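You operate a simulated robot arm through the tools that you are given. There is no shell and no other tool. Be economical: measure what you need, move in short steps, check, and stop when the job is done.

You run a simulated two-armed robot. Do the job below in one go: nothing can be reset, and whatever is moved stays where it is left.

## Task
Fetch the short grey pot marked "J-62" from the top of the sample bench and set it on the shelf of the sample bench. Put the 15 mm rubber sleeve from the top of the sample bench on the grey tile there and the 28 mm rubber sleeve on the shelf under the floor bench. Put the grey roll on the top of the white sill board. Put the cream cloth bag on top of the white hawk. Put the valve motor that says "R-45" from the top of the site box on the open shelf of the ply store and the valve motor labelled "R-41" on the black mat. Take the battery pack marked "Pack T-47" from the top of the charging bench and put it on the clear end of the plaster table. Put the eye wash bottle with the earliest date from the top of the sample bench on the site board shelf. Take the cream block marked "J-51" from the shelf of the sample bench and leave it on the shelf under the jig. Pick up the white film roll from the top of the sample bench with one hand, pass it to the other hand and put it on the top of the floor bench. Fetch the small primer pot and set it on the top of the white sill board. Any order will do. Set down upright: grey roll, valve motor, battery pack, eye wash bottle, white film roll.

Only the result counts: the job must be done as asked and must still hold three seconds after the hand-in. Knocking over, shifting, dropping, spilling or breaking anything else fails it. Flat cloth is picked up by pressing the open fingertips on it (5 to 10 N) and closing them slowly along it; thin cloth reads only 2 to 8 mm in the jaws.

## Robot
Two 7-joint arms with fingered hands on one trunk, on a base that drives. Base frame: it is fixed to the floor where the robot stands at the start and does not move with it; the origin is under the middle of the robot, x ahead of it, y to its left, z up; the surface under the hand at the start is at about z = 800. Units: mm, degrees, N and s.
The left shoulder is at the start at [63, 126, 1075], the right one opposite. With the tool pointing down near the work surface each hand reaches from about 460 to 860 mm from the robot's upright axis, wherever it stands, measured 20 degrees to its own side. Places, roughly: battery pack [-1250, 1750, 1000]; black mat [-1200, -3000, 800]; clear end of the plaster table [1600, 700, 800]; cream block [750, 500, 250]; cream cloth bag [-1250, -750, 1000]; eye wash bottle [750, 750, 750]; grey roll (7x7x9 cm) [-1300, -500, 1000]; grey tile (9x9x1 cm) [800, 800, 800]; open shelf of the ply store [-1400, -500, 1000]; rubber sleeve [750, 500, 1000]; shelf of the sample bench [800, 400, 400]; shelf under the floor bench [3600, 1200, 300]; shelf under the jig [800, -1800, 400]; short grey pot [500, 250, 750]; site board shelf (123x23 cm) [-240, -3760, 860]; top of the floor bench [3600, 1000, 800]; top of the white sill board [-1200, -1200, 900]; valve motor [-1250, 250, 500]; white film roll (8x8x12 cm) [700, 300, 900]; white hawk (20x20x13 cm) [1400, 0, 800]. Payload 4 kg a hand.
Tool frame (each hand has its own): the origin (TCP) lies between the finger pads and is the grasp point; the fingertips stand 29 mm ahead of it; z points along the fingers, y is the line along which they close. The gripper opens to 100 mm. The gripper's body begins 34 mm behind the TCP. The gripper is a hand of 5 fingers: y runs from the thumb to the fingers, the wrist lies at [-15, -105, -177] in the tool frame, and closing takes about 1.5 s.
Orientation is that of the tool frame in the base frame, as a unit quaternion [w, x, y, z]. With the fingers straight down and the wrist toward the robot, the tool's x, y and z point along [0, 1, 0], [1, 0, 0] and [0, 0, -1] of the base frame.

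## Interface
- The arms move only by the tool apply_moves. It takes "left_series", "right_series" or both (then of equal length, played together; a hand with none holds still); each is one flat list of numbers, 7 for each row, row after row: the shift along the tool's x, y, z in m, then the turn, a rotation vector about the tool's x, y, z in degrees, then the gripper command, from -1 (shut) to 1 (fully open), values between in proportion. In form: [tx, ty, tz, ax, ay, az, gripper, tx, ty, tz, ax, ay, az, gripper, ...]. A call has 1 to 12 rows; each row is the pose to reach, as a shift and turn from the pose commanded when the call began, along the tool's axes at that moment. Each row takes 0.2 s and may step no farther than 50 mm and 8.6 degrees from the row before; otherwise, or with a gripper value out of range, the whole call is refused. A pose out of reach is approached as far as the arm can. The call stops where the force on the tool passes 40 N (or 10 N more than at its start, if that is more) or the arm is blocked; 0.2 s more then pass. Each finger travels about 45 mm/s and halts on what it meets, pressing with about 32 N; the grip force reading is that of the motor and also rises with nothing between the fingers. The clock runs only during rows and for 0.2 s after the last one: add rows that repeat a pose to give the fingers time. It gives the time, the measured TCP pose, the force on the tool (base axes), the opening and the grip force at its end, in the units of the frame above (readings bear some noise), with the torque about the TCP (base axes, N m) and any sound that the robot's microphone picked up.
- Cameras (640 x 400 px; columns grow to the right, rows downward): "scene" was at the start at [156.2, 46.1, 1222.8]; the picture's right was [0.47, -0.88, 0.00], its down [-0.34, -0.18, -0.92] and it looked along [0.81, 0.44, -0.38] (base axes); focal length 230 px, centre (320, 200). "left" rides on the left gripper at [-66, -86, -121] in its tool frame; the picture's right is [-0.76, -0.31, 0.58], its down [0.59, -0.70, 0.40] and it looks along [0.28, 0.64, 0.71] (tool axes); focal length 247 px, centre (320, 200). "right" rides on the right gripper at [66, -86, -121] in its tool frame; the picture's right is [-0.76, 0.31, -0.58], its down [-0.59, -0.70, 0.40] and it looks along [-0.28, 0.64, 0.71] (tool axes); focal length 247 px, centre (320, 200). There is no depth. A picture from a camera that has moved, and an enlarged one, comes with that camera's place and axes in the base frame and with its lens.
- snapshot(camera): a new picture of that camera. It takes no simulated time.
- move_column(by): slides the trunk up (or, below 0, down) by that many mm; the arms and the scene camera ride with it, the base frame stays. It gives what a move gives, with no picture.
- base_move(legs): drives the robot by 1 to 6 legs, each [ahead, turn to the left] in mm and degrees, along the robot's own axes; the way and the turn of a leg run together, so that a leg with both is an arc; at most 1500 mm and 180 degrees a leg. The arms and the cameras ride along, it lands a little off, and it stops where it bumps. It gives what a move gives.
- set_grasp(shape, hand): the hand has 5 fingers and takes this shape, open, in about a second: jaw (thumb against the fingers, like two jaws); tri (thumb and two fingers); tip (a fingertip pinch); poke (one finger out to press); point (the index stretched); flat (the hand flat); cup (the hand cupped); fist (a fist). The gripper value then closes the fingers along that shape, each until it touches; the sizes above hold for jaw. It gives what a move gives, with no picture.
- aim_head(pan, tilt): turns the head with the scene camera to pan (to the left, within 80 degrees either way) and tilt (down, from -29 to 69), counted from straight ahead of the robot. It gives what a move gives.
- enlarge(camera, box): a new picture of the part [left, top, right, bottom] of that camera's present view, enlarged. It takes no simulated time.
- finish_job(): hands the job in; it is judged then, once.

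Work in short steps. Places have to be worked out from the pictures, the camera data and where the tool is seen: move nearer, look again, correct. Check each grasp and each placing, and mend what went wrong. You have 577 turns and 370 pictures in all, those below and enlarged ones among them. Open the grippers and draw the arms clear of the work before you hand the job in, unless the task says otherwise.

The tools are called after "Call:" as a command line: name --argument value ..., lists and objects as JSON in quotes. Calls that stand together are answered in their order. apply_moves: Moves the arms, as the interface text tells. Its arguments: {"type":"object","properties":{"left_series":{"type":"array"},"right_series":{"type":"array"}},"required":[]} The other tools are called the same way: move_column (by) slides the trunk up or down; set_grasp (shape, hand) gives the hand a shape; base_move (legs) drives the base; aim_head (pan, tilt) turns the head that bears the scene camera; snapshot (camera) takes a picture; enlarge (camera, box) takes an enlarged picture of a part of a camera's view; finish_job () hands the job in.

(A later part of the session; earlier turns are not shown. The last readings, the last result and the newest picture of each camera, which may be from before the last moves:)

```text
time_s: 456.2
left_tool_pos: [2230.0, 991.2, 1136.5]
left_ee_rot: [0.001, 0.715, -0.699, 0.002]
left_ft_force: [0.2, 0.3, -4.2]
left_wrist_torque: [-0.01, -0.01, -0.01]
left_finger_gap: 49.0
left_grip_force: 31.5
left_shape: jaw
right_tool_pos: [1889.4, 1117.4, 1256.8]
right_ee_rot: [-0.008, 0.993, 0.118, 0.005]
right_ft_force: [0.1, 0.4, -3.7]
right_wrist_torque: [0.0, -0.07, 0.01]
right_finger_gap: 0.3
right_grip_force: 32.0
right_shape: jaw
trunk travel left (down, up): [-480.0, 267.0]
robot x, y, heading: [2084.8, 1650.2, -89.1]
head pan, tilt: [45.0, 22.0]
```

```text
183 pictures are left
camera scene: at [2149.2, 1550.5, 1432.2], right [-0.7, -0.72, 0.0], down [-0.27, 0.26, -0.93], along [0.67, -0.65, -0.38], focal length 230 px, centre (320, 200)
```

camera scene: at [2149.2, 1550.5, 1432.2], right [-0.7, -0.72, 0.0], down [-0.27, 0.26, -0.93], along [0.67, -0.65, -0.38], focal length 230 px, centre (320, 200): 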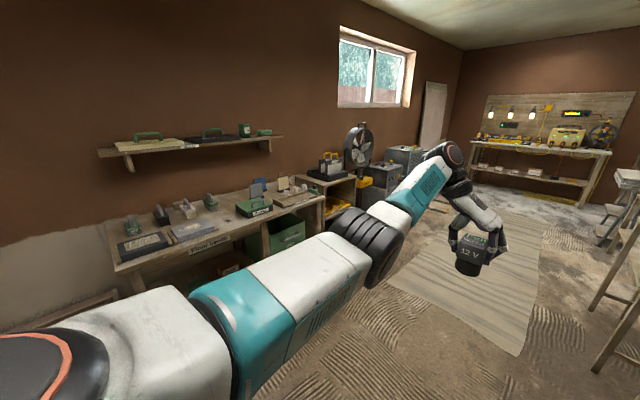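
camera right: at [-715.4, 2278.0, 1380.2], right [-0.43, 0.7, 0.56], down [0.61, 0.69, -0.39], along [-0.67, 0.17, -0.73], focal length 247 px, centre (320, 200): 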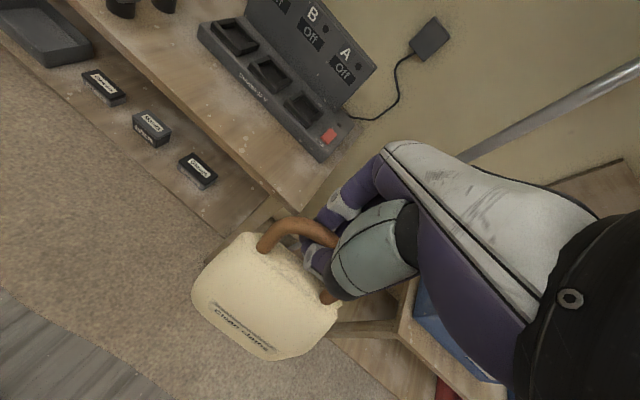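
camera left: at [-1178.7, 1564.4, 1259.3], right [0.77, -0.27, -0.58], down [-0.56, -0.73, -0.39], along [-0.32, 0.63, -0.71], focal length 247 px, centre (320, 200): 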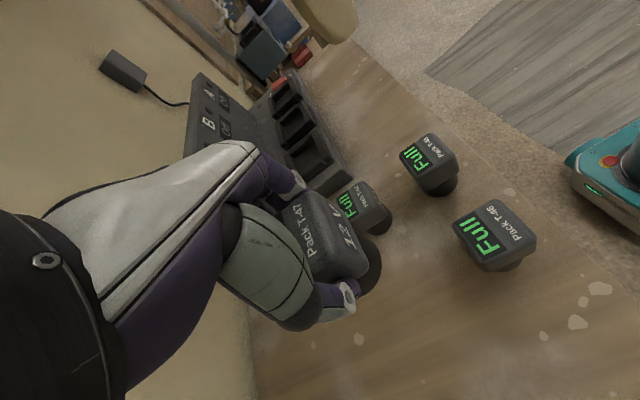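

Advance and view the plaster table from the side.

Call:
base_move --legs '[[850, 0], [0, -60]]'

Call:
aim_head --pan -25 --tilt 28

Call:
snapshot --camera "scene"

Call:
aim_head --pan 25 --tilt 28

Call:
snapshot --camera "scene"

```text
time_s: 463.3
left_tool_pos: [1602.2, 344.6, 1138.2]
left_ee_rot: [-0.003, -0.28, 0.96, -0.002]
left_ft_force: [-0.5, -0.8, -2.6]
left_wrist_torque: [0.04, -0.04, 0.01]
left_finger_gap: 49.1
left_grip_force: 31.9
left_shape: jaw
right_tool_pos: [1532.5, 701.4, 1257.0]
right_ee_rot: [-0.006, 0.923, -0.384, 0.009]
right_ft_force: [0.6, 1.2, -3.3]
right_wrist_torque: [-0.06, -0.02, -0.01]
right_finger_gap: 0.1
right_grip_force: 31.5
right_shape: jaw
trunk travel left (down, up): [-480.0, 267.0]
robot x, y, heading: [2088.0, 811.7, -147.7]
head pan, tilt: [45.0, 22.0]
```

```text
time_s: 464.7
left_tool_pos: [1602.2, 345.0, 1137.5]
left_ee_rot: [-0.003, -0.281, 0.96, 0.0]
left_ft_force: [0.4, -0.9, -3.1]
left_wrist_torque: [0.04, -0.01, 0.0]
left_finger_gap: 49.1
left_grip_force: 32.1
left_shape: jaw
right_tool_pos: [1533.3, 699.4, 1257.9]
right_ee_rot: [-0.004, 0.924, -0.383, 0.009]
right_ft_force: [-0.1, 0.0, -2.1]
right_wrist_torque: [-0.05, -0.04, -0.02]
right_finger_gap: 0.0
right_grip_force: 31.7
right_shape: jaw
trunk travel left (down, up): [-480.0, 267.0]
robot x, y, heading: [2091.0, 808.5, -147.9]
head pan, tilt: [-25.0, 28.0]
```

```text
182 pictures are left
camera scene: at [1965.6, 781.3, 1422.6], right [-0.12, 0.99, 0.0], down [0.47, 0.06, -0.88], along [-0.88, -0.11, -0.47], focal length 230 px, centre (320, 200)
```

scene: 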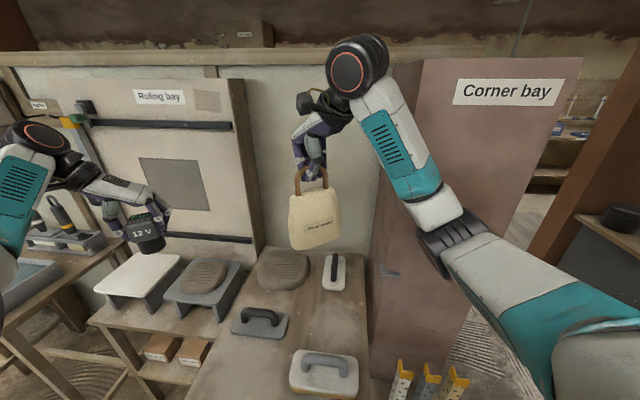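

```text
time_s: 465.9
left_tool_pos: [1603.9, 344.1, 1137.5]
left_ee_rot: [-0.003, -0.281, 0.96, -0.002]
left_ft_force: [-0.7, 1.0, -2.5]
left_wrist_torque: [0.05, -0.04, -0.01]
left_finger_gap: 49.1
left_grip_force: 32.3
left_shape: jaw
right_tool_pos: [1533.6, 700.9, 1256.7]
right_ee_rot: [-0.005, 0.924, -0.383, 0.009]
right_ft_force: [0.2, 0.3, -2.2]
right_wrist_torque: [-0.04, -0.06, 0.05]
right_finger_gap: 0.0
right_grip_force: 32.4
right_shape: jaw
trunk travel left (down, up): [-480.0, 267.0]
robot x, y, heading: [2093.8, 812.3, -147.9]
head pan, tilt: [25.0, 28.0]
```

```text
181 pictures are left
camera scene: at [2006.6, 716.1, 1422.6], right [-0.84, 0.54, 0.0], down [0.26, 0.39, -0.88], along [-0.48, -0.74, -0.47], focal length 230 px, centre (320, 200)
```

scene: 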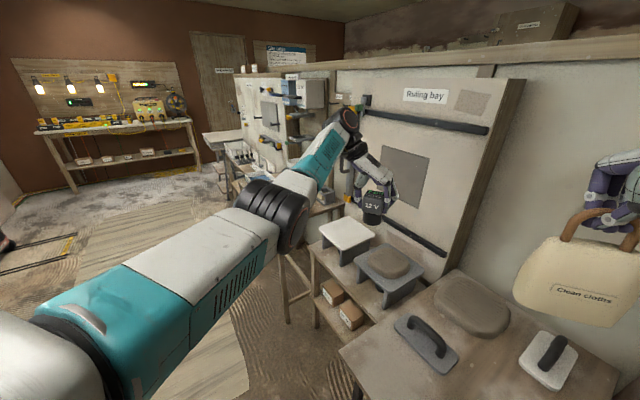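

Tilt down to view the nearer part of the table.

Call:
aim_head --pan -15 --tilt 50

Call:
snapshot --camera "scene"

```text
time_s: 467.0
left_tool_pos: [1602.6, 344.6, 1136.8]
left_ee_rot: [-0.003, -0.28, 0.96, -0.001]
left_ft_force: [0.5, -0.1, -3.0]
left_wrist_torque: [0.06, -0.05, -0.01]
left_finger_gap: 49.0
left_grip_force: 32.0
left_shape: jaw
right_tool_pos: [1531.7, 700.7, 1257.0]
right_ee_rot: [-0.005, 0.924, -0.383, 0.009]
right_ft_force: [0.5, -0.4, -2.8]
right_wrist_torque: [-0.03, 0.02, 0.05]
right_finger_gap: 0.0
right_grip_force: 32.3
right_shape: jaw
trunk travel left (down, up): [-480.0, 267.0]
robot x, y, heading: [2090.6, 811.5, -147.8]
head pan, tilt: [-15.0, 50.0]
```

```text
180 pictures are left
camera scene: at [1982.6, 769.9, 1389.9], right [-0.3, 0.96, 0.0], down [0.73, 0.23, -0.64], along [-0.61, -0.19, -0.77], focal length 230 px, centre (320, 200)
```

scene: 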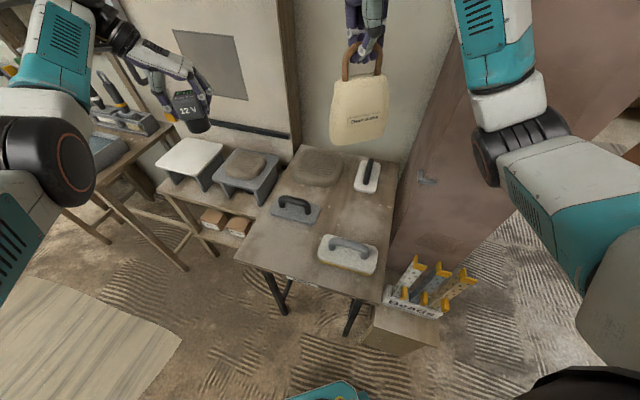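

Enlarge the table to find labels and the clear region.

Call:
enlarge --camera "scene" --box '[150, 130, 410, 310]'

```text
2.22 times, centred on (280, 220) of scene
camera zoom: at [1982.6, 769.9, 1389.9], right [-0.3, 0.96, 0.0], down [0.73, 0.23, -0.64], along [-0.61, -0.19, -0.77], focal length 512 px, centre (409, 156)
```

zoom: 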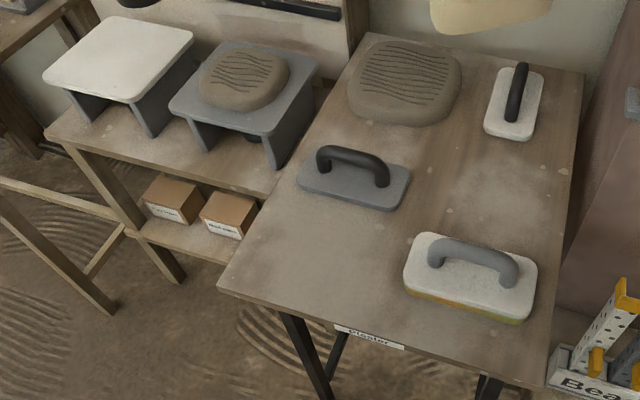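

"Plaster" table: clear end is the front end; free spot ≈(1705,560). Reposition base for the left hand.

Call:
base_move --legs '[[-230, 0], [0, -17]]'

Call:
move_column --by -130

Call:
aim_head --pan 5 --tilt 40

Call:
snapshot --camera "scene"

Call:
snapshot --camera "left"

```text
time_s: 469.7
left_tool_pos: [1675.8, 633.7, 1137.3]
left_ee_rot: [-0.003, -0.13, 0.991, -0.001]
left_ft_force: [-0.4, 0.9, -3.1]
left_wrist_torque: [0.02, -0.03, -0.02]
left_finger_gap: 48.9
left_grip_force: 32.7
left_shape: jaw
right_tool_pos: [1716.2, 994.3, 1255.8]
right_ee_rot: [-0.003, 0.854, -0.52, 0.01]
right_ft_force: [0.3, 0.3, -3.4]
right_wrist_torque: [-0.04, 0.01, 0.0]
right_finger_gap: 0.0
right_grip_force: 32.2
right_shape: jaw
trunk travel left (down, up): [-480.0, 267.0]
robot x, y, heading: [2280.1, 927.8, -165.5]
head pan, tilt: [-15.0, 50.0]
```

```text
time_s: 471.2
left_tool_pos: [1675.7, 632.1, 1008.1]
left_ee_rot: [-0.003, -0.131, 0.991, -0.001]
left_ft_force: [0.2, -0.4, -2.1]
left_wrist_torque: [-0.01, 0.01, 0.02]
left_finger_gap: 49.1
left_grip_force: 32.2
left_shape: jaw
right_tool_pos: [1717.6, 994.8, 1128.5]
right_ee_rot: [-0.003, 0.854, -0.521, 0.01]
right_ft_force: [0.1, -0.3, -2.2]
right_wrist_torque: [-0.03, 0.0, 0.02]
right_finger_gap: 0.1
right_grip_force: 32.2
right_shape: jaw
trunk travel left (down, up): [-350.0, 397.0]
robot x, y, heading: [2280.1, 930.2, -165.6]
head pan, tilt: [-15.0, 50.0]
```

```text
time_s: 472.1
left_tool_pos: [1675.3, 633.4, 1006.4]
left_ee_rot: [-0.003, -0.131, 0.991, 0.0]
left_ft_force: [-0.3, 0.1, -3.2]
left_wrist_torque: [0.01, -0.02, 0.0]
left_finger_gap: 49.0
left_grip_force: 32.0
left_shape: jaw
right_tool_pos: [1716.7, 993.5, 1126.4]
right_ee_rot: [-0.004, 0.854, -0.521, 0.009]
right_ft_force: [0.8, 0.6, -3.1]
right_wrist_torque: [-0.04, -0.02, 0.01]
right_finger_gap: 0.0
right_grip_force: 32.2
right_shape: jaw
trunk travel left (down, up): [-350.0, 397.0]
robot x, y, heading: [2277.1, 932.6, -165.5]
head pan, tilt: [5.0, 40.0]
```

```text
178 pictures are left
camera scene: at [2141.1, 889.0, 1272.2], right [-0.33, 0.94, 0.0], down [0.61, 0.21, -0.77], along [-0.72, -0.25, -0.64], focal length 230 px, centre (320, 200)
```

scene: 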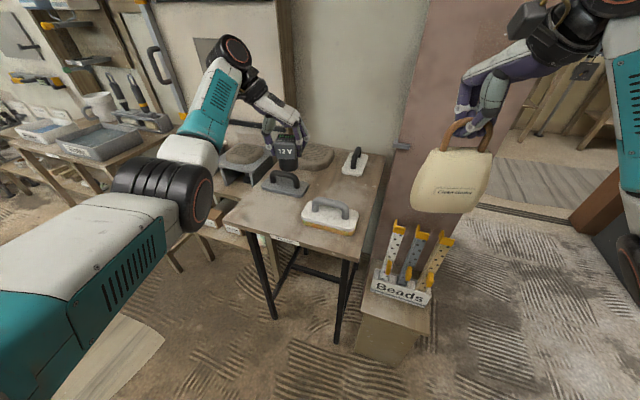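

```text
177 pictures are left
camera left: at [1761.3, 566.5, 1128.6], right [0.81, -0.1, -0.58], down [-0.39, -0.83, -0.39], along [-0.44, 0.54, -0.71], focal length 247 px, centre (320, 200)
```

left: 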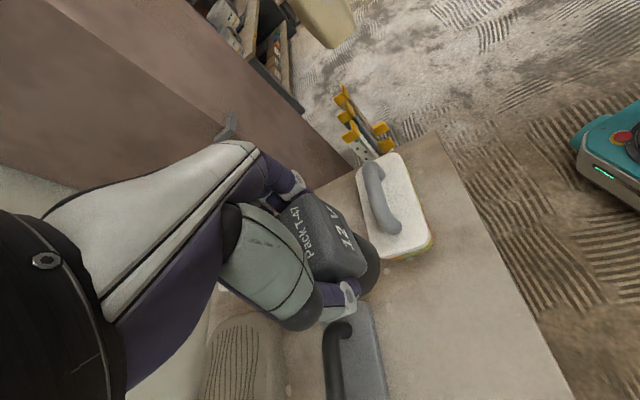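

Move over (1705,560) and lower to ~900.

Call:
apply_moves --left_series '[-0.005, -0.039, 0, 0, 0, 0, -1, -0.01, -0.078, 0, 0, 0, 0, -1, -0.01, -0.078, 0.045, 0, 0, 0, -1, -0.01, -0.078, 0.09, 0, 0, 0, -1, -0.01, -0.078, 0.105, 0, 0, 0, -1]'

Call:
snapshot --camera "left"

Call:
enlarge --camera "scene" --box '[190, 110, 400, 270]'

```text
time_s: 473.3
left_tool_pos: [1705.5, 558.3, 903.0]
left_ee_rot: [-0.003, -0.131, 0.991, -0.001]
left_ft_force: [-1.2, 0.4, -3.1]
left_wrist_torque: [0.02, -0.01, 0.0]
left_finger_gap: 48.9
left_grip_force: 31.9
left_shape: jaw
right_tool_pos: [1716.1, 992.5, 1127.5]
right_ee_rot: [-0.005, 0.854, -0.52, 0.01]
right_ft_force: [-0.2, 0.4, -2.9]
right_wrist_torque: [-0.03, 0.0, 0.04]
right_finger_gap: 0.2
right_grip_force: 31.9
right_shape: jaw
trunk travel left (down, up): [-350.0, 397.0]
robot x, y, heading: [2280.3, 929.6, -165.4]
head pan, tilt: [5.0, 40.0]
```

```text
176 pictures are left
camera left: at [1791.1, 491.9, 1024.5], right [0.81, -0.1, -0.58], down [-0.39, -0.83, -0.39], along [-0.44, 0.54, -0.71], focal length 247 px, centre (320, 200)
```

left: 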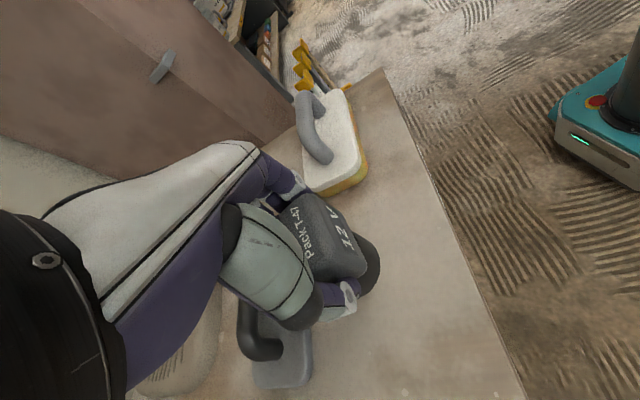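

```text
2.50 times, centred on (295, 190) of scene
camera zoom: at [2141.2, 888.8, 1272.2], right [-0.33, 0.94, 0.0], down [0.61, 0.21, -0.77], along [-0.72, -0.26, -0.64], focal length 576 px, centre (382, 225)
```

zoom: 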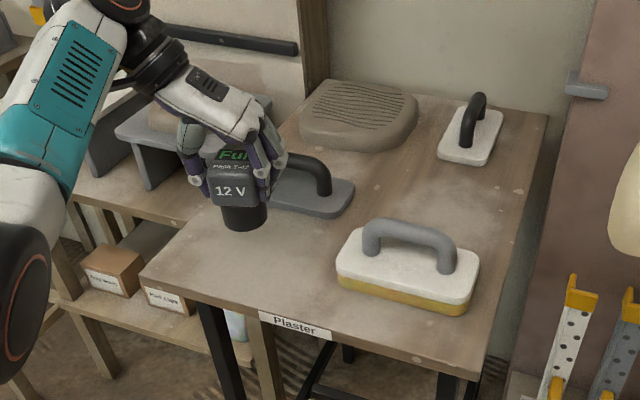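

Clear spot. Lower in small steps.

Call:
apply_moves --left_series '[0, 0, 0.01, 0, 0, 0, -1, 0, 0, 0.018, 0, 0, 0, -1, 0, 0, 0.024, 0, 0, 0, -1]'

Call:
enlarge --camera "scene" --box '[240, 140, 320, 210]'

```text
time_s: 474.1
left_tool_pos: [1704.2, 559.0, 879.6]
left_ee_rot: [-0.004, -0.13, 0.991, -0.002]
left_ft_force: [0.4, -0.1, -2.9]
left_wrist_torque: [0.01, -0.01, 0.01]
left_finger_gap: 48.9
left_grip_force: 31.9
left_shape: jaw
right_tool_pos: [1717.5, 993.2, 1128.1]
right_ee_rot: [-0.003, 0.854, -0.52, 0.009]
right_ft_force: [-0.3, 0.3, -3.2]
right_wrist_torque: [-0.03, -0.01, -0.01]
right_finger_gap: 0.0
right_grip_force: 32.5
right_shape: jaw
trunk travel left (down, up): [-350.0, 397.0]
robot x, y, heading: [2277.7, 930.1, -165.4]
head pan, tilt: [5.0, 40.0]
```

```text
5.71 times, centred on (280, 175) of scene
camera zoom: at [2141.1, 888.8, 1272.2], right [-0.33, 0.94, 0.0], down [0.61, 0.21, -0.77], along [-0.72, -0.26, -0.64], focal length 1317 px, centre (549, 343)
```

zoom: 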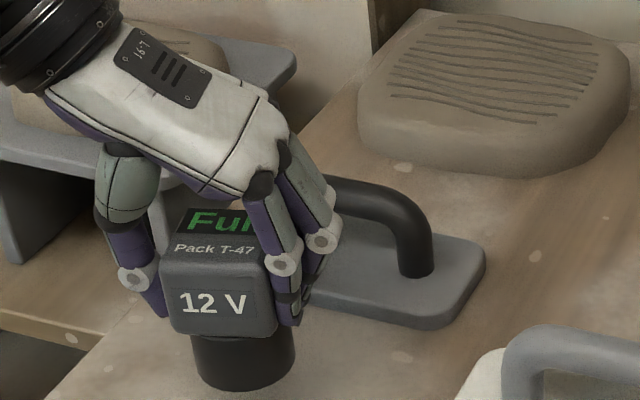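

Call:
apply_moves --left_series '[0, 0, 0.004, 0, 0, 0, -1, 0, 0, 0.007, 0, 0, 0, -1, 0, 0, 0.009, 0, 0, 0, -1]'

```text
time_s: 474.9
left_tool_pos: [1703.7, 558.8, 868.7]
left_ee_rot: [-0.004, -0.131, 0.991, -0.001]
left_ft_force: [-0.6, 0.6, -4.4]
left_wrist_torque: [0.01, -0.06, -0.03]
left_finger_gap: 49.1
left_grip_force: 32.1
left_shape: jaw
right_tool_pos: [1716.6, 993.2, 1127.0]
right_ee_rot: [-0.004, 0.854, -0.521, 0.009]
right_ft_force: [0.7, 0.0, -2.6]
right_wrist_torque: [-0.02, 0.0, 0.0]
right_finger_gap: 0.0
right_grip_force: 31.8
right_shape: jaw
trunk travel left (down, up): [-350.0, 397.0]
robot x, y, heading: [2280.0, 928.5, -165.6]
head pan, tilt: [5.0, 40.0]
```

Call:
apply_moves --left_series '[0, 0, 0.003, 0, 0, 0, -1, 0, 0, 0.005, 0, 0, 0, -1, 0, 0, 0.006, 0, 0, 0, -1]'

```text
time_s: 475.7
left_tool_pos: [1704.0, 558.1, 863.4]
left_ee_rot: [-0.003, -0.131, 0.991, -0.001]
left_ft_force: [0.2, -0.1, -4.0]
left_wrist_torque: [0.01, -0.01, -0.01]
left_finger_gap: 49.0
left_grip_force: 31.7
left_shape: jaw
right_tool_pos: [1716.8, 994.4, 1126.8]
right_ee_rot: [-0.004, 0.854, -0.52, 0.01]
right_ft_force: [0.6, 0.5, -3.1]
right_wrist_torque: [-0.01, 0.02, 0.01]
right_finger_gap: 0.2
right_grip_force: 32.2
right_shape: jaw
trunk travel left (down, up): [-350.0, 397.0]
robot x, y, heading: [2281.9, 930.6, -165.5]
head pan, tilt: [5.0, 40.0]
```

Call:
apply_moves --left_series '[0, 0, 0.003, 0, 0, 0, -1, 0, 0, 0.006, 0, 0, 0, -1, 0, 0, 0.007, 0, 0, 0, -1]'

```text
time_s: 476.5
left_tool_pos: [1704.7, 558.5, 856.0]
left_ee_rot: [-0.002, -0.131, 0.991, -0.002]
left_ft_force: [0.8, -0.1, -3.1]
left_wrist_torque: [-0.03, -0.02, -0.01]
left_finger_gap: 49.2
left_grip_force: 32.1
left_shape: jaw
right_tool_pos: [1717.7, 993.1, 1127.0]
right_ee_rot: [-0.004, 0.854, -0.52, 0.009]
right_ft_force: [-0.2, -0.7, -3.3]
right_wrist_torque: [-0.03, -0.01, -0.01]
right_finger_gap: 0.0
right_grip_force: 31.7
right_shape: jaw
trunk travel left (down, up): [-350.0, 397.0]
robot x, y, heading: [2279.7, 929.3, -165.7]
head pan, tilt: [5.0, 40.0]
```

Call:
enlarge --camera "scene" --box '[240, 140, 320, 210]'

Call:
apply_moves --left_series '[0, 0, 0.003, 0, 0, 0, -1, 0, 0, 0.005, 0, 0, 0, -1]'

```text
5.71 times, centred on (280, 175) of scene
camera zoom: at [2141.2, 888.9, 1272.2], right [-0.33, 0.94, 0.0], down [0.61, 0.21, -0.77], along [-0.72, -0.26, -0.64], focal length 1317 px, centre (549, 343)
```

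zoom: 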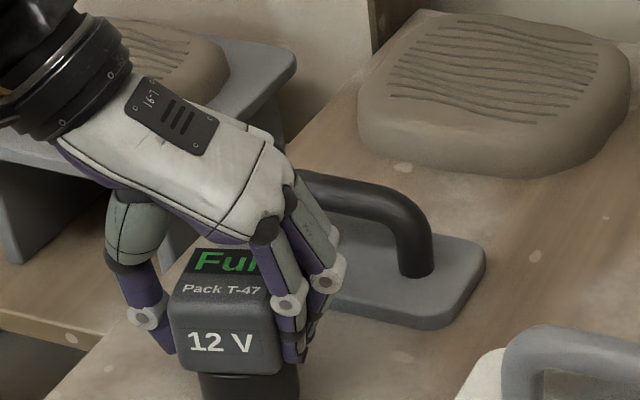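

```text
time_s: 477.1
left_tool_pos: [1703.9, 559.4, 851.4]
left_ee_rot: [-0.003, -0.13, 0.991, 0.0]
left_ft_force: [0.1, -1.2, -3.0]
left_wrist_torque: [0.0, -0.02, 0.04]
left_finger_gap: 49.0
left_grip_force: 32.2
left_shape: jaw
right_tool_pos: [1716.7, 993.6, 1127.2]
right_ee_rot: [-0.003, 0.854, -0.52, 0.009]
right_ft_force: [0.7, -0.4, -2.8]
right_wrist_torque: [-0.05, -0.01, 0.0]
right_finger_gap: 0.0
right_grip_force: 32.8
right_shape: jaw
trunk travel left (down, up): [-350.0, 397.0]
robot x, y, heading: [2281.8, 929.8, -165.6]
head pan, tilt: [5.0, 40.0]
```

Call:
apply_moves --left_series '[0, 0, 0.003, 0, 0, 0, -1, 0, 0, 0.006, 0, 0, 0, -1, 0, 0, 0.008, 0, 0, 0, -1]'

Call:
snapshot --camera "left"

```text
time_s: 477.9
left_tool_pos: [1703.3, 558.2, 846.8]
left_ee_rot: [-0.006, -0.131, 0.991, -0.001]
left_ft_force: [0.3, -0.5, 11.1]
left_wrist_torque: [-0.1, -0.02, -0.02]
left_finger_gap: 49.3
left_grip_force: 32.0
left_shape: jaw
right_tool_pos: [1717.2, 992.5, 1128.6]
right_ee_rot: [-0.004, 0.854, -0.52, 0.009]
right_ft_force: [-0.4, -0.7, -2.2]
right_wrist_torque: [-0.05, 0.01, -0.01]
right_finger_gap: 0.0
right_grip_force: 32.5
right_shape: jaw
trunk travel left (down, up): [-350.0, 397.0]
robot x, y, heading: [2281.6, 931.2, -165.6]
head pan, tilt: [5.0, 40.0]
```

```text
172 pictures are left
camera left: at [1789.9, 493.3, 967.6], right [0.8, -0.1, -0.59], down [-0.39, -0.83, -0.39], along [-0.45, 0.54, -0.71], focal length 247 px, centre (320, 200)
```

left: 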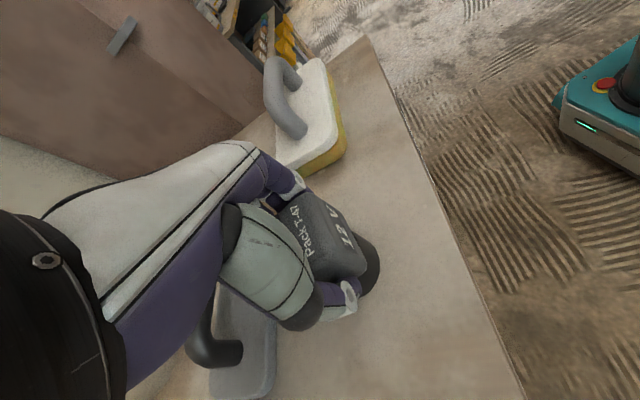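

Contact. Release and rise.

Call:
apply_moves --left_series '[0, 0, -0.001, 0, 0, 0, -0.6, 0, 0, -0.001, 0, 0, 0, -0.3, 0, 0, -0.001, 0, 0, 0, 0, 0, 0, -0.001, 0, 0, 0, 0.3, 0, 0, -0.001, 0, 0, 0, 0.6, 0, 0, -0.001, 0, 0, 0, 0.6, 0, 0, -0.001, 0, 0, 0, 0.6, 0, 0, -0.03, 0, 0, 0, 0.6, 0, 0, -0.07, 0, 0, 0, 0.6, 0, 0, -0.11, 0, 0, 0, 0.6, 0, 0, -0.15, 0, 0, 0, 0.6]'

Call:
snapshot --camera "left"

```text
time_s: 480.3
left_tool_pos: [1706.8, 557.5, 995.4]
left_ee_rot: [-0.004, -0.13, 0.991, -0.001]
left_ft_force: [0.1, 0.7, -0.6]
left_wrist_torque: [0.01, 0.01, 0.02]
left_finger_gap: 79.6
left_grip_force: 0.0
left_shape: jaw
right_tool_pos: [1715.8, 993.3, 1127.3]
right_ee_rot: [-0.004, 0.854, -0.52, 0.01]
right_ft_force: [-0.4, -1.0, -2.7]
right_wrist_torque: [-0.03, -0.02, 0.04]
right_finger_gap: 0.0
right_grip_force: 32.0
right_shape: jaw
trunk travel left (down, up): [-350.0, 397.0]
robot x, y, heading: [2282.4, 932.8, -165.4]
head pan, tilt: [5.0, 40.0]
```

```text
171 pictures are left
camera left: at [1792.9, 492.6, 1116.4], right [0.81, -0.1, -0.58], down [-0.39, -0.83, -0.39], along [-0.44, 0.54, -0.71], focal length 247 px, centre (320, 200)
```

left: 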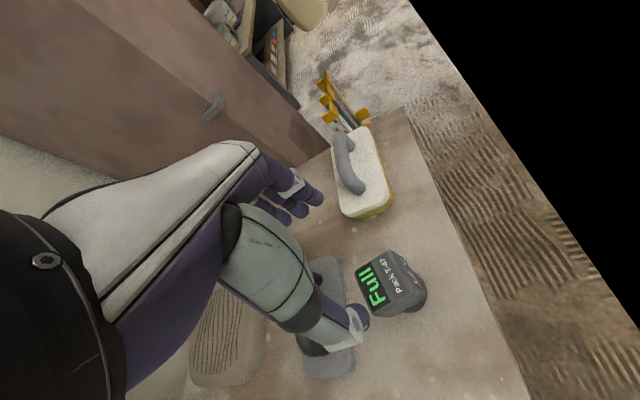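

Battery stands on the clear end. Raise the trunk and go to the hawk.

Call:
move_column --by 130

Call:
base_move --legs '[[0, 61], [540, 0], [0, -43]]'

Call:
aim_head --pan 0 --tilt 38

Call:
snapshot --camera "scene"

Call:
snapshot --camera "right"

```text
time_s: 481.9
left_tool_pos: [1704.4, 560.0, 1124.2]
left_ee_rot: [-0.004, -0.13, 0.992, 0.0]
left_ft_force: [-0.9, -0.3, -0.1]
left_wrist_torque: [-0.01, 0.01, -0.02]
left_finger_gap: 79.4
left_grip_force: 0.0
left_shape: jaw
right_tool_pos: [1715.9, 993.0, 1257.1]
right_ee_rot: [-0.004, 0.854, -0.52, 0.01]
right_ft_force: [1.0, 1.4, -3.2]
right_wrist_torque: [-0.03, -0.03, -0.02]
right_finger_gap: 0.0
right_grip_force: 31.9
right_shape: jaw
trunk travel left (down, up): [-480.0, 267.0]
robot x, y, heading: [2282.4, 929.1, -165.7]
head pan, tilt: [5.0, 40.0]
```

```text
time_s: 489.8
left_tool_pos: [1705.4, -101.0, 1124.0]
left_ee_rot: [-0.003, -0.274, 0.962, -0.001]
left_ft_force: [-0.9, 0.4, 0.8]
left_wrist_torque: [-0.04, 0.01, 0.01]
left_finger_gap: 79.7
left_grip_force: 0.0
left_shape: jaw
right_tool_pos: [1589.6, 318.0, 1256.4]
right_ee_rot: [-0.005, 0.921, -0.389, 0.008]
right_ft_force: [0.5, 0.4, -2.9]
right_wrist_torque: [-0.05, -0.05, -0.05]
right_finger_gap: 0.0
right_grip_force: 32.3
right_shape: jaw
trunk travel left (down, up): [-480.0, 267.0]
robot x, y, heading: [2148.4, 420.0, -148.5]
head pan, tilt: [5.0, 40.0]
```

```text
time_s: 490.4
left_tool_pos: [1705.9, -101.7, 1123.5]
left_ee_rot: [-0.003, -0.275, 0.961, -0.001]
left_ft_force: [0.2, 0.0, 0.7]
left_wrist_torque: [-0.04, 0.01, 0.0]
left_finger_gap: 79.9
left_grip_force: 0.1
left_shape: jaw
right_tool_pos: [1590.9, 317.8, 1256.4]
right_ee_rot: [-0.005, 0.921, -0.39, 0.008]
right_ft_force: [-0.2, -0.3, -2.9]
right_wrist_torque: [0.0, 0.02, 0.01]
right_finger_gap: 0.0
right_grip_force: 32.2
right_shape: jaw
trunk travel left (down, up): [-480.0, 267.0]
robot x, y, heading: [2149.1, 418.0, -149.1]
head pan, tilt: [0.0, 38.0]
```

```text
170 pictures are left
camera scene: at [2041.1, 358.3, 1407.1], right [-0.52, 0.85, 0.0], down [0.53, 0.32, -0.79], along [-0.67, -0.41, -0.62], focal length 230 px, centre (320, 200)
```

scene: 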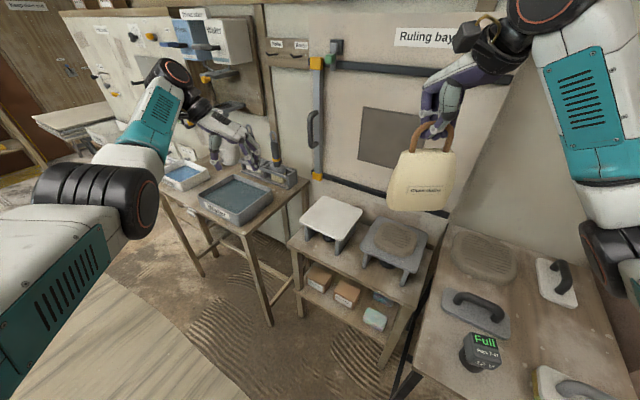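

```text
169 pictures are left
camera right: at [1695.9, 330.2, 1380.1], right [-0.76, 0.33, 0.56], down [0.1, 0.91, -0.39], along [-0.64, -0.24, -0.73], focal length 247 px, centre (320, 200)
```

right: 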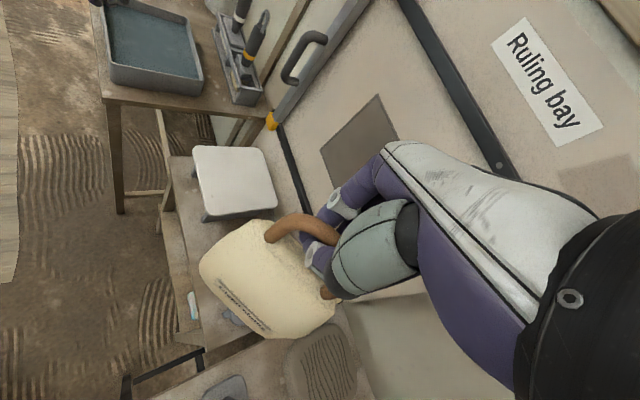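

White hawk ≈(1442,43), top ≈790. Drive 70 closer and move the bag above it.

Call:
base_move --legs '[[70, 0]]'

Call:
apply_moves --right_series '[0.018, 0.038, 0, 0, 0, 0, -1, 0.036, 0.077, 0, 0, 0, 0, -1, 0.055, 0.115, 0, 0, 0, 0, -1, 0.073, 0.154, 0, 0, 0, 0, -1, 0.092, 0.192, 0.0, 0, 0, 0, -1, 0.11, 0.23, 0, 0, 0, 0, -1]'

Call:
snapshot --camera "scene"

Call:
snapshot --camera "right"

```text
time_s: 491.4
left_tool_pos: [1655.4, -135.9, 1126.7]
left_ee_rot: [-0.004, -0.276, 0.961, -0.002]
left_ft_force: [1.1, 0.7, 1.6]
left_wrist_torque: [0.01, 0.07, 0.03]
left_finger_gap: 79.7
left_grip_force: 0.0
left_shape: jaw
right_tool_pos: [1539.4, 283.3, 1259.1]
right_ee_rot: [-0.004, 0.922, -0.387, 0.007]
right_ft_force: [2.2, -0.1, -2.8]
right_wrist_torque: [0.0, 0.02, -0.03]
right_finger_gap: 0.0
right_grip_force: 31.8
right_shape: jaw
trunk travel left (down, up): [-480.0, 267.0]
robot x, y, heading: [2091.2, 385.0, -148.3]
head pan, tilt: [0.0, 38.0]
```

```text
time_s: 492.8
left_tool_pos: [1653.0, -141.5, 1123.2]
left_ee_rot: [-0.004, -0.278, 0.96, 0.0]
left_ft_force: [0.6, -0.2, 0.3]
left_wrist_torque: [0.03, 0.05, 0.01]
left_finger_gap: 79.7
left_grip_force: 0.0
left_shape: jaw
right_tool_pos: [1446.9, 35.3, 1254.3]
right_ee_rot: [-0.006, 0.923, -0.385, 0.007]
right_ft_force: [0.9, -1.6, -2.5]
right_wrist_torque: [0.0, 0.08, 0.02]
right_finger_gap: 0.2
right_grip_force: 32.0
right_shape: jaw
trunk travel left (down, up): [-480.0, 267.0]
robot x, y, heading: [2093.5, 384.0, -148.2]
head pan, tilt: [0.0, 38.0]
```

```text
168 pictures are left
camera scene: at [1985.2, 320.9, 1407.0], right [-0.53, 0.85, 0.0], down [0.52, 0.33, -0.79], along [-0.67, -0.41, -0.62], focal length 230 px, centre (320, 200)
```

scene: 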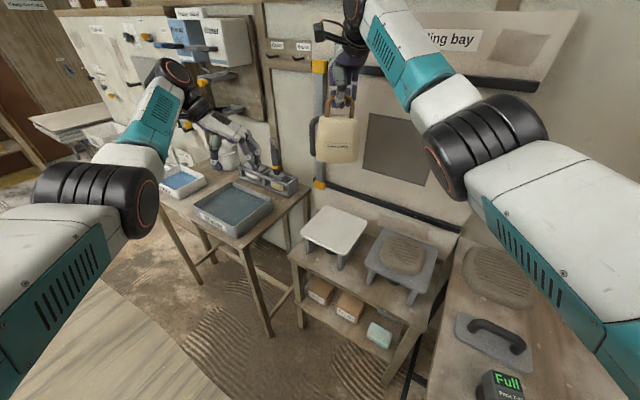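

```text
167 pictures are left
camera right: at [1551.5, 49.0, 1376.9], right [-0.76, 0.32, 0.57], down [0.09, 0.91, -0.39], along [-0.64, -0.25, -0.73], focal length 247 px, centre (320, 200)
```

right: 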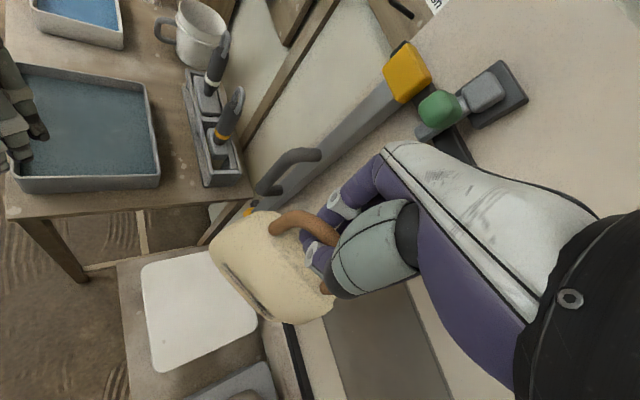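

Lower the bag toward the hawk (to ~1020).

Call:
apply_moves --right_series '[-0.006, -0.005, 0.045, 0, 0, 0, -1, -0.006, -0.005, 0.09, 0, 0, 0, -1, -0.006, -0.005, 0.135, 0, 0, 0, -1, -0.006, -0.005, 0.18, 0, 0, 0, -1, -0.006, -0.005, 0.22, 0, 0, 0, -1]'

Call:
snapshot --camera "right"

Call:
enlarge --camera "scene" --box '[250, 120, 450, 320]'

```text
time_s: 494.0
left_tool_pos: [1652.6, -136.7, 1123.6]
left_ee_rot: [-0.003, -0.277, 0.961, -0.001]
left_ft_force: [-0.9, 0.2, 0.1]
left_wrist_torque: [-0.03, 0.03, 0.0]
left_finger_gap: 79.7
left_grip_force: 0.0
left_shape: jaw
right_tool_pos: [1452.8, 50.5, 1034.0]
right_ee_rot: [-0.004, 0.921, -0.388, 0.008]
right_ft_force: [-1.4, 0.4, -3.5]
right_wrist_torque: [-0.03, 0.0, -0.02]
right_finger_gap: 0.2
right_grip_force: 31.9
right_shape: jaw
trunk travel left (down, up): [-480.0, 267.0]
robot x, y, heading: [2094.6, 388.1, -148.4]
head pan, tilt: [0.0, 38.0]
```

```text
166 pictures are left
camera right: at [1556.5, 63.6, 1156.4], right [-0.76, 0.32, 0.56], down [0.1, 0.91, -0.4], along [-0.64, -0.25, -0.73], focal length 247 px, centre (320, 200)
```

right: 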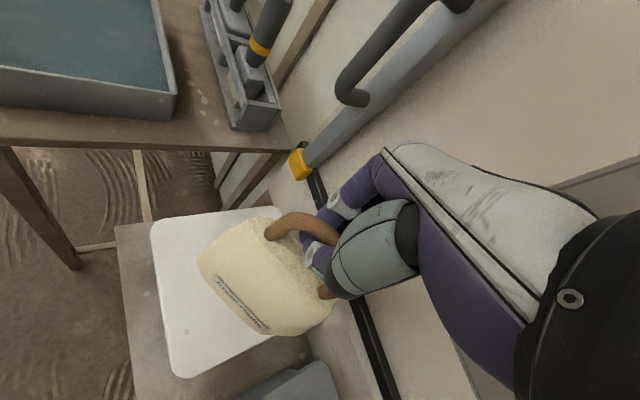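

```text
2.00 times, centred on (350, 220) of scene
camera zoom: at [1985.9, 324.3, 1407.0], right [-0.52, 0.85, 0.0], down [0.53, 0.32, -0.79], along [-0.67, -0.41, -0.62], focal length 461 px, centre (260, 160)
```

zoom: 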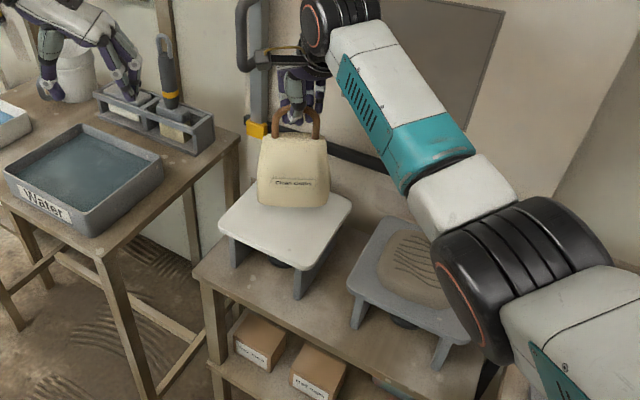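

Call:
apply_moves --right_series '[0, 0, 0.015, 0, 0, 0, -1, 0, 0, 0.027, 0, 0, 0, -1, 0, 0, 0.035, 0, 0, 0, -1]'

Call:
enlarge --camera "scene" --box '[300, 150, 400, 270]'

```text
time_s: 494.8
left_tool_pos: [1651.0, -138.8, 1123.7]
left_ee_rot: [-0.003, -0.276, 0.961, -0.002]
left_ft_force: [0.3, -1.1, -0.9]
left_wrist_torque: [-0.01, 0.01, 0.01]
left_finger_gap: 79.7
left_grip_force: 0.1
left_shape: jaw
right_tool_pos: [1451.8, 50.7, 1000.8]
right_ee_rot: [-0.005, 0.922, -0.387, 0.008]
right_ft_force: [-0.9, -0.7, -2.7]
right_wrist_torque: [-0.02, -0.02, 0.02]
right_finger_gap: 0.1
right_grip_force: 31.6
right_shape: jaw
trunk travel left (down, up): [-480.0, 267.0]
robot x, y, heading: [2092.6, 386.0, -148.5]
head pan, tilt: [0.0, 38.0]
```

```text
3.33 times, centred on (350, 210) of scene
camera zoom: at [1984.7, 323.2, 1407.0], right [-0.52, 0.85, 0.0], down [0.53, 0.32, -0.79], along [-0.67, -0.41, -0.62], focal length 768 px, centre (220, 167)
```

zoom: 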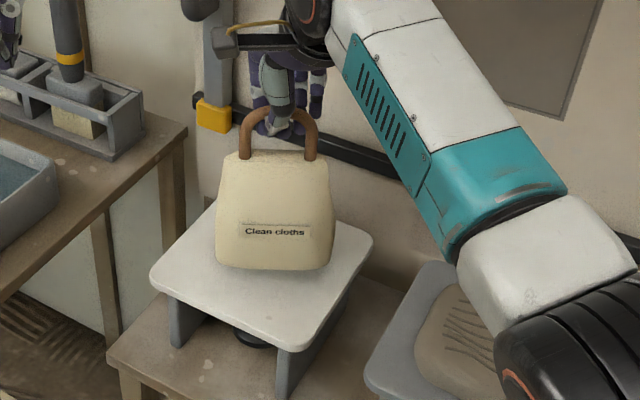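

Call:
apply_moves --right_series '[0, 0, 0.004, 0, 0, 0, -1, 0, 0, 0.008, 0, 0, 0, -1, 0, 0, 0.012, 0, 0, 0, -1]'

Call:
apply_moves --right_series '[0, 0, 0.004, 0, 0, 0, -1, 0, 0, 0.008, 0, 0, 0, -1]'

Call:
enlarge --camera "scene" --box '[300, 150, 400, 270]'

```text
time_s: 495.6
left_tool_pos: [1652.2, -135.6, 1122.7]
left_ee_rot: [-0.004, -0.276, 0.961, -0.001]
left_ft_force: [0.4, -0.5, 0.4]
left_wrist_torque: [-0.03, 0.03, -0.02]
left_finger_gap: 79.7
left_grip_force: 0.1
left_shape: jaw
right_tool_pos: [1453.3, 52.7, 988.4]
right_ee_rot: [-0.004, 0.921, -0.389, 0.009]
right_ft_force: [0.2, 0.3, -2.3]
right_wrist_torque: [-0.02, 0.0, 0.01]
right_finger_gap: 0.0
right_grip_force: 32.4
right_shape: jaw
trunk travel left (down, up): [-480.0, 267.0]
robot x, y, heading: [2095.8, 385.5, -148.3]
head pan, tilt: [0.0, 38.0]
```

```text
time_s: 496.2
left_tool_pos: [1652.0, -136.6, 1124.0]
left_ee_rot: [-0.004, -0.276, 0.961, -0.002]
left_ft_force: [1.0, 0.4, 0.5]
left_wrist_torque: [0.0, 0.02, 0.03]
left_finger_gap: 79.9
left_grip_force: 0.0
left_shape: jaw
right_tool_pos: [1455.9, 50.2, 979.6]
right_ee_rot: [-0.005, 0.922, -0.387, 0.009]
right_ft_force: [-0.2, 0.1, -2.7]
right_wrist_torque: [-0.01, -0.05, -0.01]
right_finger_gap: 0.0
right_grip_force: 32.2
right_shape: jaw
trunk travel left (down, up): [-480.0, 267.0]
robot x, y, heading: [2093.4, 387.0, -148.3]
head pan, tilt: [0.0, 38.0]
```

```text
3.33 times, centred on (350, 210) of scene
camera zoom: at [1986.1, 323.8, 1407.1], right [-0.52, 0.85, 0.0], down [0.52, 0.32, -0.79], along [-0.67, -0.41, -0.62], focal length 768 px, centre (220, 167)
```

zoom: 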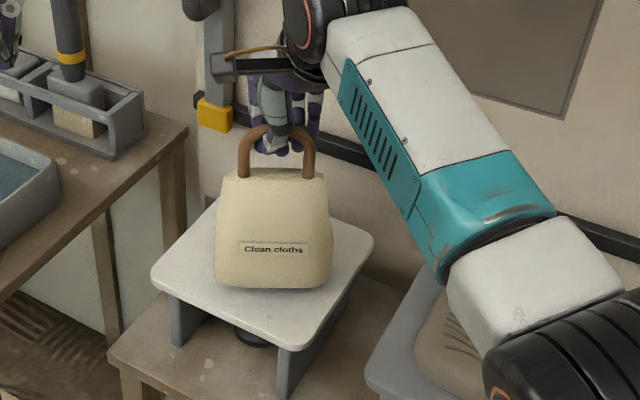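

Call:
apply_moves --right_series '[0, 0.004, 0.004, 0, 0, 0, -1, 0, 0.006, 0.008, 0, 0, 0, -1, 0, 0.006, 0.012, 0, 0, 0, -1]'

Call:
enlarge --camera "right" --box '[120, 180, 360, 380]'

```text
time_s: 497.0
left_tool_pos: [1652.4, -137.2, 1123.3]
left_ee_rot: [-0.003, -0.276, 0.961, -0.001]
left_ft_force: [-0.7, 0.4, 0.4]
left_wrist_torque: [-0.01, 0.01, 0.0]
left_finger_gap: 79.5
left_grip_force: 0.0
left_shape: jaw
right_tool_pos: [1449.2, 45.3, 968.4]
right_ee_rot: [-0.005, 0.922, -0.387, 0.009]
right_ft_force: [-0.6, 0.1, -3.0]
right_wrist_torque: [-0.02, 0.0, 0.0]
right_finger_gap: 0.0
right_grip_force: 32.1
right_shape: jaw
trunk travel left (down, up): [-480.0, 267.0]
robot x, y, heading: [2093.5, 387.7, -148.3]
head pan, tilt: [0.0, 38.0]
```

```text
2.00 times, centred on (240, 280) of right
camera zoom: at [1555.2, 59.3, 1090.7], right [-0.76, 0.32, 0.56], down [0.1, 0.91, -0.39], along [-0.64, -0.25, -0.73], focal length 494 px, centre (480, 40)
```

zoom: 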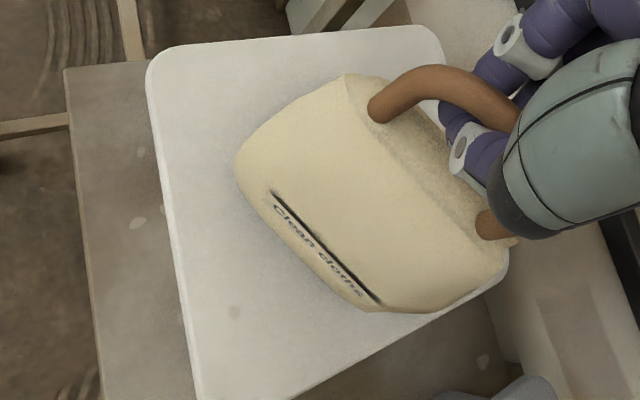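

Call:
apply_moves --right_series '[0, 0, 0.004, 0, 0, 0, -1, 0, 0, 0.008, 0, 0, 0, -1, 0, 0, 0.012, 0, 0, 0, -1]'

Call:
apply_moves --right_series '[0, 0, 0.004, 0, 0, 0, -1, 0, 0, 0.008, 0, 0, 0, -1]'

Call:
enlarge --camera "scene" --box '[300, 150, 400, 270]'

```text
time_s: 497.8
left_tool_pos: [1652.5, -136.8, 1122.6]
left_ee_rot: [-0.005, -0.276, 0.961, -0.001]
left_ft_force: [-0.9, -0.5, 0.0]
left_wrist_torque: [0.03, 0.02, 0.02]
left_finger_gap: 79.5
left_grip_force: 0.1
left_shape: jaw
right_tool_pos: [1450.2, 46.2, 955.8]
right_ee_rot: [-0.004, 0.922, -0.387, 0.008]
right_ft_force: [0.2, 1.0, 0.9]
right_wrist_torque: [-0.03, 0.02, -0.02]
right_finger_gap: 0.4
right_grip_force: 31.6
right_shape: jaw
trunk travel left (down, up): [-480.0, 267.0]
robot x, y, heading: [2095.2, 385.4, -148.3]
head pan, tilt: [0.0, 38.0]
```

```text
time_s: 498.4
left_tool_pos: [1653.1, -138.0, 1124.0]
left_ee_rot: [-0.003, -0.277, 0.961, -0.002]
left_ft_force: [0.1, -0.4, 0.1]
left_wrist_torque: [0.03, -0.02, -0.03]
left_finger_gap: 79.7
left_grip_force: 0.0
left_shape: jaw
right_tool_pos: [1450.6, 46.0, 948.0]
right_ee_rot: [-0.005, 0.922, -0.386, 0.009]
right_ft_force: [-0.1, -1.0, 1.2]
right_wrist_torque: [0.01, -0.07, -0.04]
right_finger_gap: 0.0
right_grip_force: 32.1
right_shape: jaw
trunk travel left (down, up): [-480.0, 267.0]
robot x, y, heading: [2092.2, 387.3, -148.3]
head pan, tilt: [0.0, 38.0]
```

```text
3.33 times, centred on (350, 210) of scene
camera zoom: at [1986.1, 323.8, 1407.1], right [-0.52, 0.85, 0.0], down [0.52, 0.32, -0.79], along [-0.67, -0.41, -0.62], focal length 768 px, centre (220, 167)
```

zoom: 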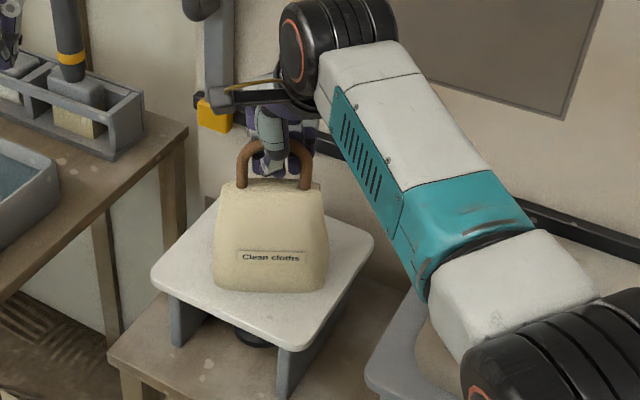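

The bag rests on the hawk (force ~0). Open and rise.

Call:
apply_moves --right_series '[0, 0, -0.003, 0, 0, 0, -0.6, 0, 0, -0.003, 0, 0, 0, -0.2, 0, 0, -0.003, 0, 0, 0, 0.2, 0, 0, -0.003, 0, 0, 0, 0.5, 0, 0, -0.003, 0, 0, 0, 0.5, 0, 0, -0.003, 0, 0, 0, 0.5, 0, 0, -0.03, 0, 0, 0, 0.5, 0, 0, -0.07, 0, 0, 0, 0.5, 0, 0, -0.11, 0, 0, 0, 0.5, 0, 0, -0.15, 0, 0, 0, 0.5]'

Call:
snapshot --camera "right"

Call:
enlarge --camera "scene" --box '[280, 120, 440, 300]'

```text
time_s: 500.6
left_tool_pos: [1652.4, -137.5, 1124.0]
left_ee_rot: [-0.003, -0.276, 0.961, -0.001]
left_ft_force: [0.1, -0.2, -0.3]
left_wrist_torque: [-0.03, -0.01, 0.0]
left_finger_gap: 79.8
left_grip_force: 0.0
left_shape: jaw
right_tool_pos: [1448.7, 46.4, 1101.0]
right_ee_rot: [-0.004, 0.923, -0.386, 0.009]
right_ft_force: [-0.2, 0.5, -1.0]
right_wrist_torque: [0.0, -0.02, 0.02]
right_finger_gap: 74.9
right_grip_force: 0.0
right_shape: jaw
trunk travel left (down, up): [-480.0, 267.0]
robot x, y, heading: [2091.2, 389.6, -148.4]
head pan, tilt: [0.0, 38.0]
```

```text
160 pictures are left
camera right: at [1553.9, 59.9, 1223.6], right [-0.76, 0.32, 0.56], down [0.1, 0.91, -0.39], along [-0.64, -0.25, -0.73], focal length 247 px, centre (320, 200)
```

right: 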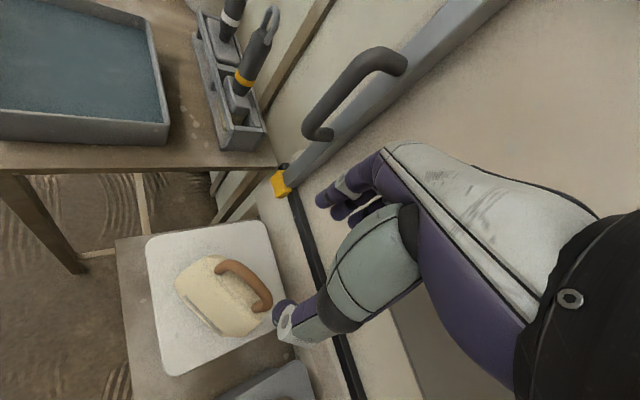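

```text
2.22 times, centred on (360, 210) of scene
camera zoom: at [1986.6, 323.9, 1407.2], right [-0.52, 0.85, 0.0], down [0.52, 0.32, -0.79], along [-0.67, -0.41, -0.62], focal length 512 px, centre (231, 178)
```

zoom: 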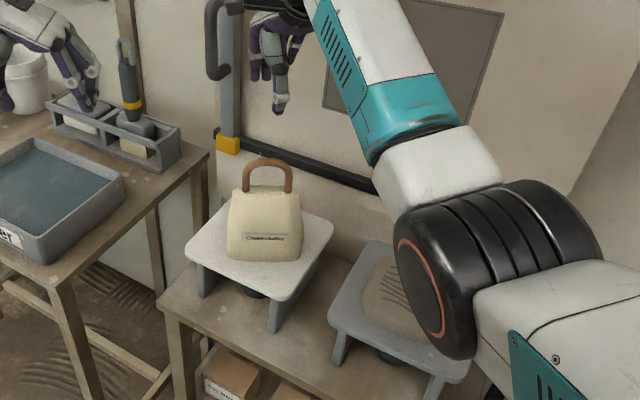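

The bag stands on the hawk. Drive back around to the end of the sample bench to read the third bottle.

Call:
base_move --legs '[[-250, 0], [0, -122], [1120, 0], [0, 90], [1430, 0], [0, 80]]'

Call:
aim_head --pan 0 --tilt 32

Call:
snapshot --camera "scene"

```text
time_s: 527.2
left_tool_pos: [924.8, 1047.1, 1124.5]
left_ee_rot: [-0.002, -0.615, 0.788, -0.001]
left_ft_force: [0.7, -0.7, 0.5]
left_wrist_torque: [-0.03, 0.0, 0.03]
left_finger_gap: 79.7
left_grip_force: 0.0
left_shape: jaw
right_tool_pos: [647.8, 1039.0, 1100.5]
right_ee_rot: [-0.008, 1.0, -0.016, 0.006]
right_ft_force: [0.2, 0.3, -0.5]
right_wrist_torque: [-0.01, 0.01, -0.02]
right_finger_gap: 74.6
right_grip_force: 0.0
right_shape: jaw
trunk travel left (down, up): [-480.0, 267.0]
robot x, y, heading: [881.6, 1732.0, -104.5]
head pan, tilt: [0.0, 38.0]
```

```text
time_s: 527.9
left_tool_pos: [923.1, 1048.3, 1123.2]
left_ee_rot: [-0.003, -0.615, 0.788, -0.002]
left_ft_force: [0.5, -0.2, -0.2]
left_wrist_torque: [0.0, 0.01, 0.0]
left_finger_gap: 79.8
left_grip_force: 0.0
left_shape: jaw
right_tool_pos: [648.4, 1040.2, 1100.1]
right_ee_rot: [-0.008, 1.0, -0.016, 0.007]
right_ft_force: [-0.2, -0.4, -0.3]
right_wrist_torque: [-0.01, 0.0, -0.03]
right_finger_gap: 74.8
right_grip_force: 0.0
right_shape: jaw
trunk travel left (down, up): [-480.0, 267.0]
robot x, y, heading: [882.6, 1726.2, -104.4]
head pan, tilt: [0.0, 32.0]
```

```text
158 pictures are left
camera scene: at [845.1, 1610.9, 1416.3], right [-0.97, 0.25, 0.0], down [0.13, 0.51, -0.85], along [-0.21, -0.82, -0.53], focal length 230 px, centre (320, 200)
```

scene: 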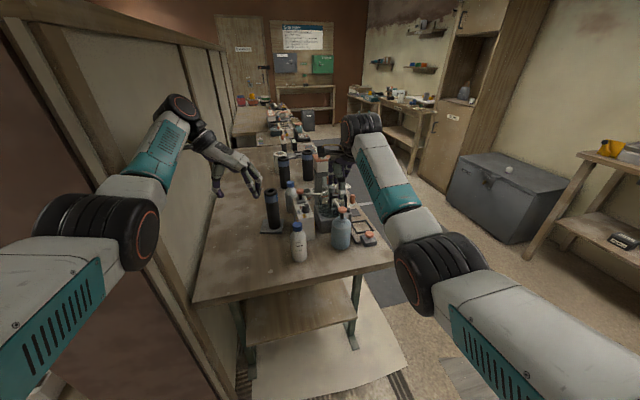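

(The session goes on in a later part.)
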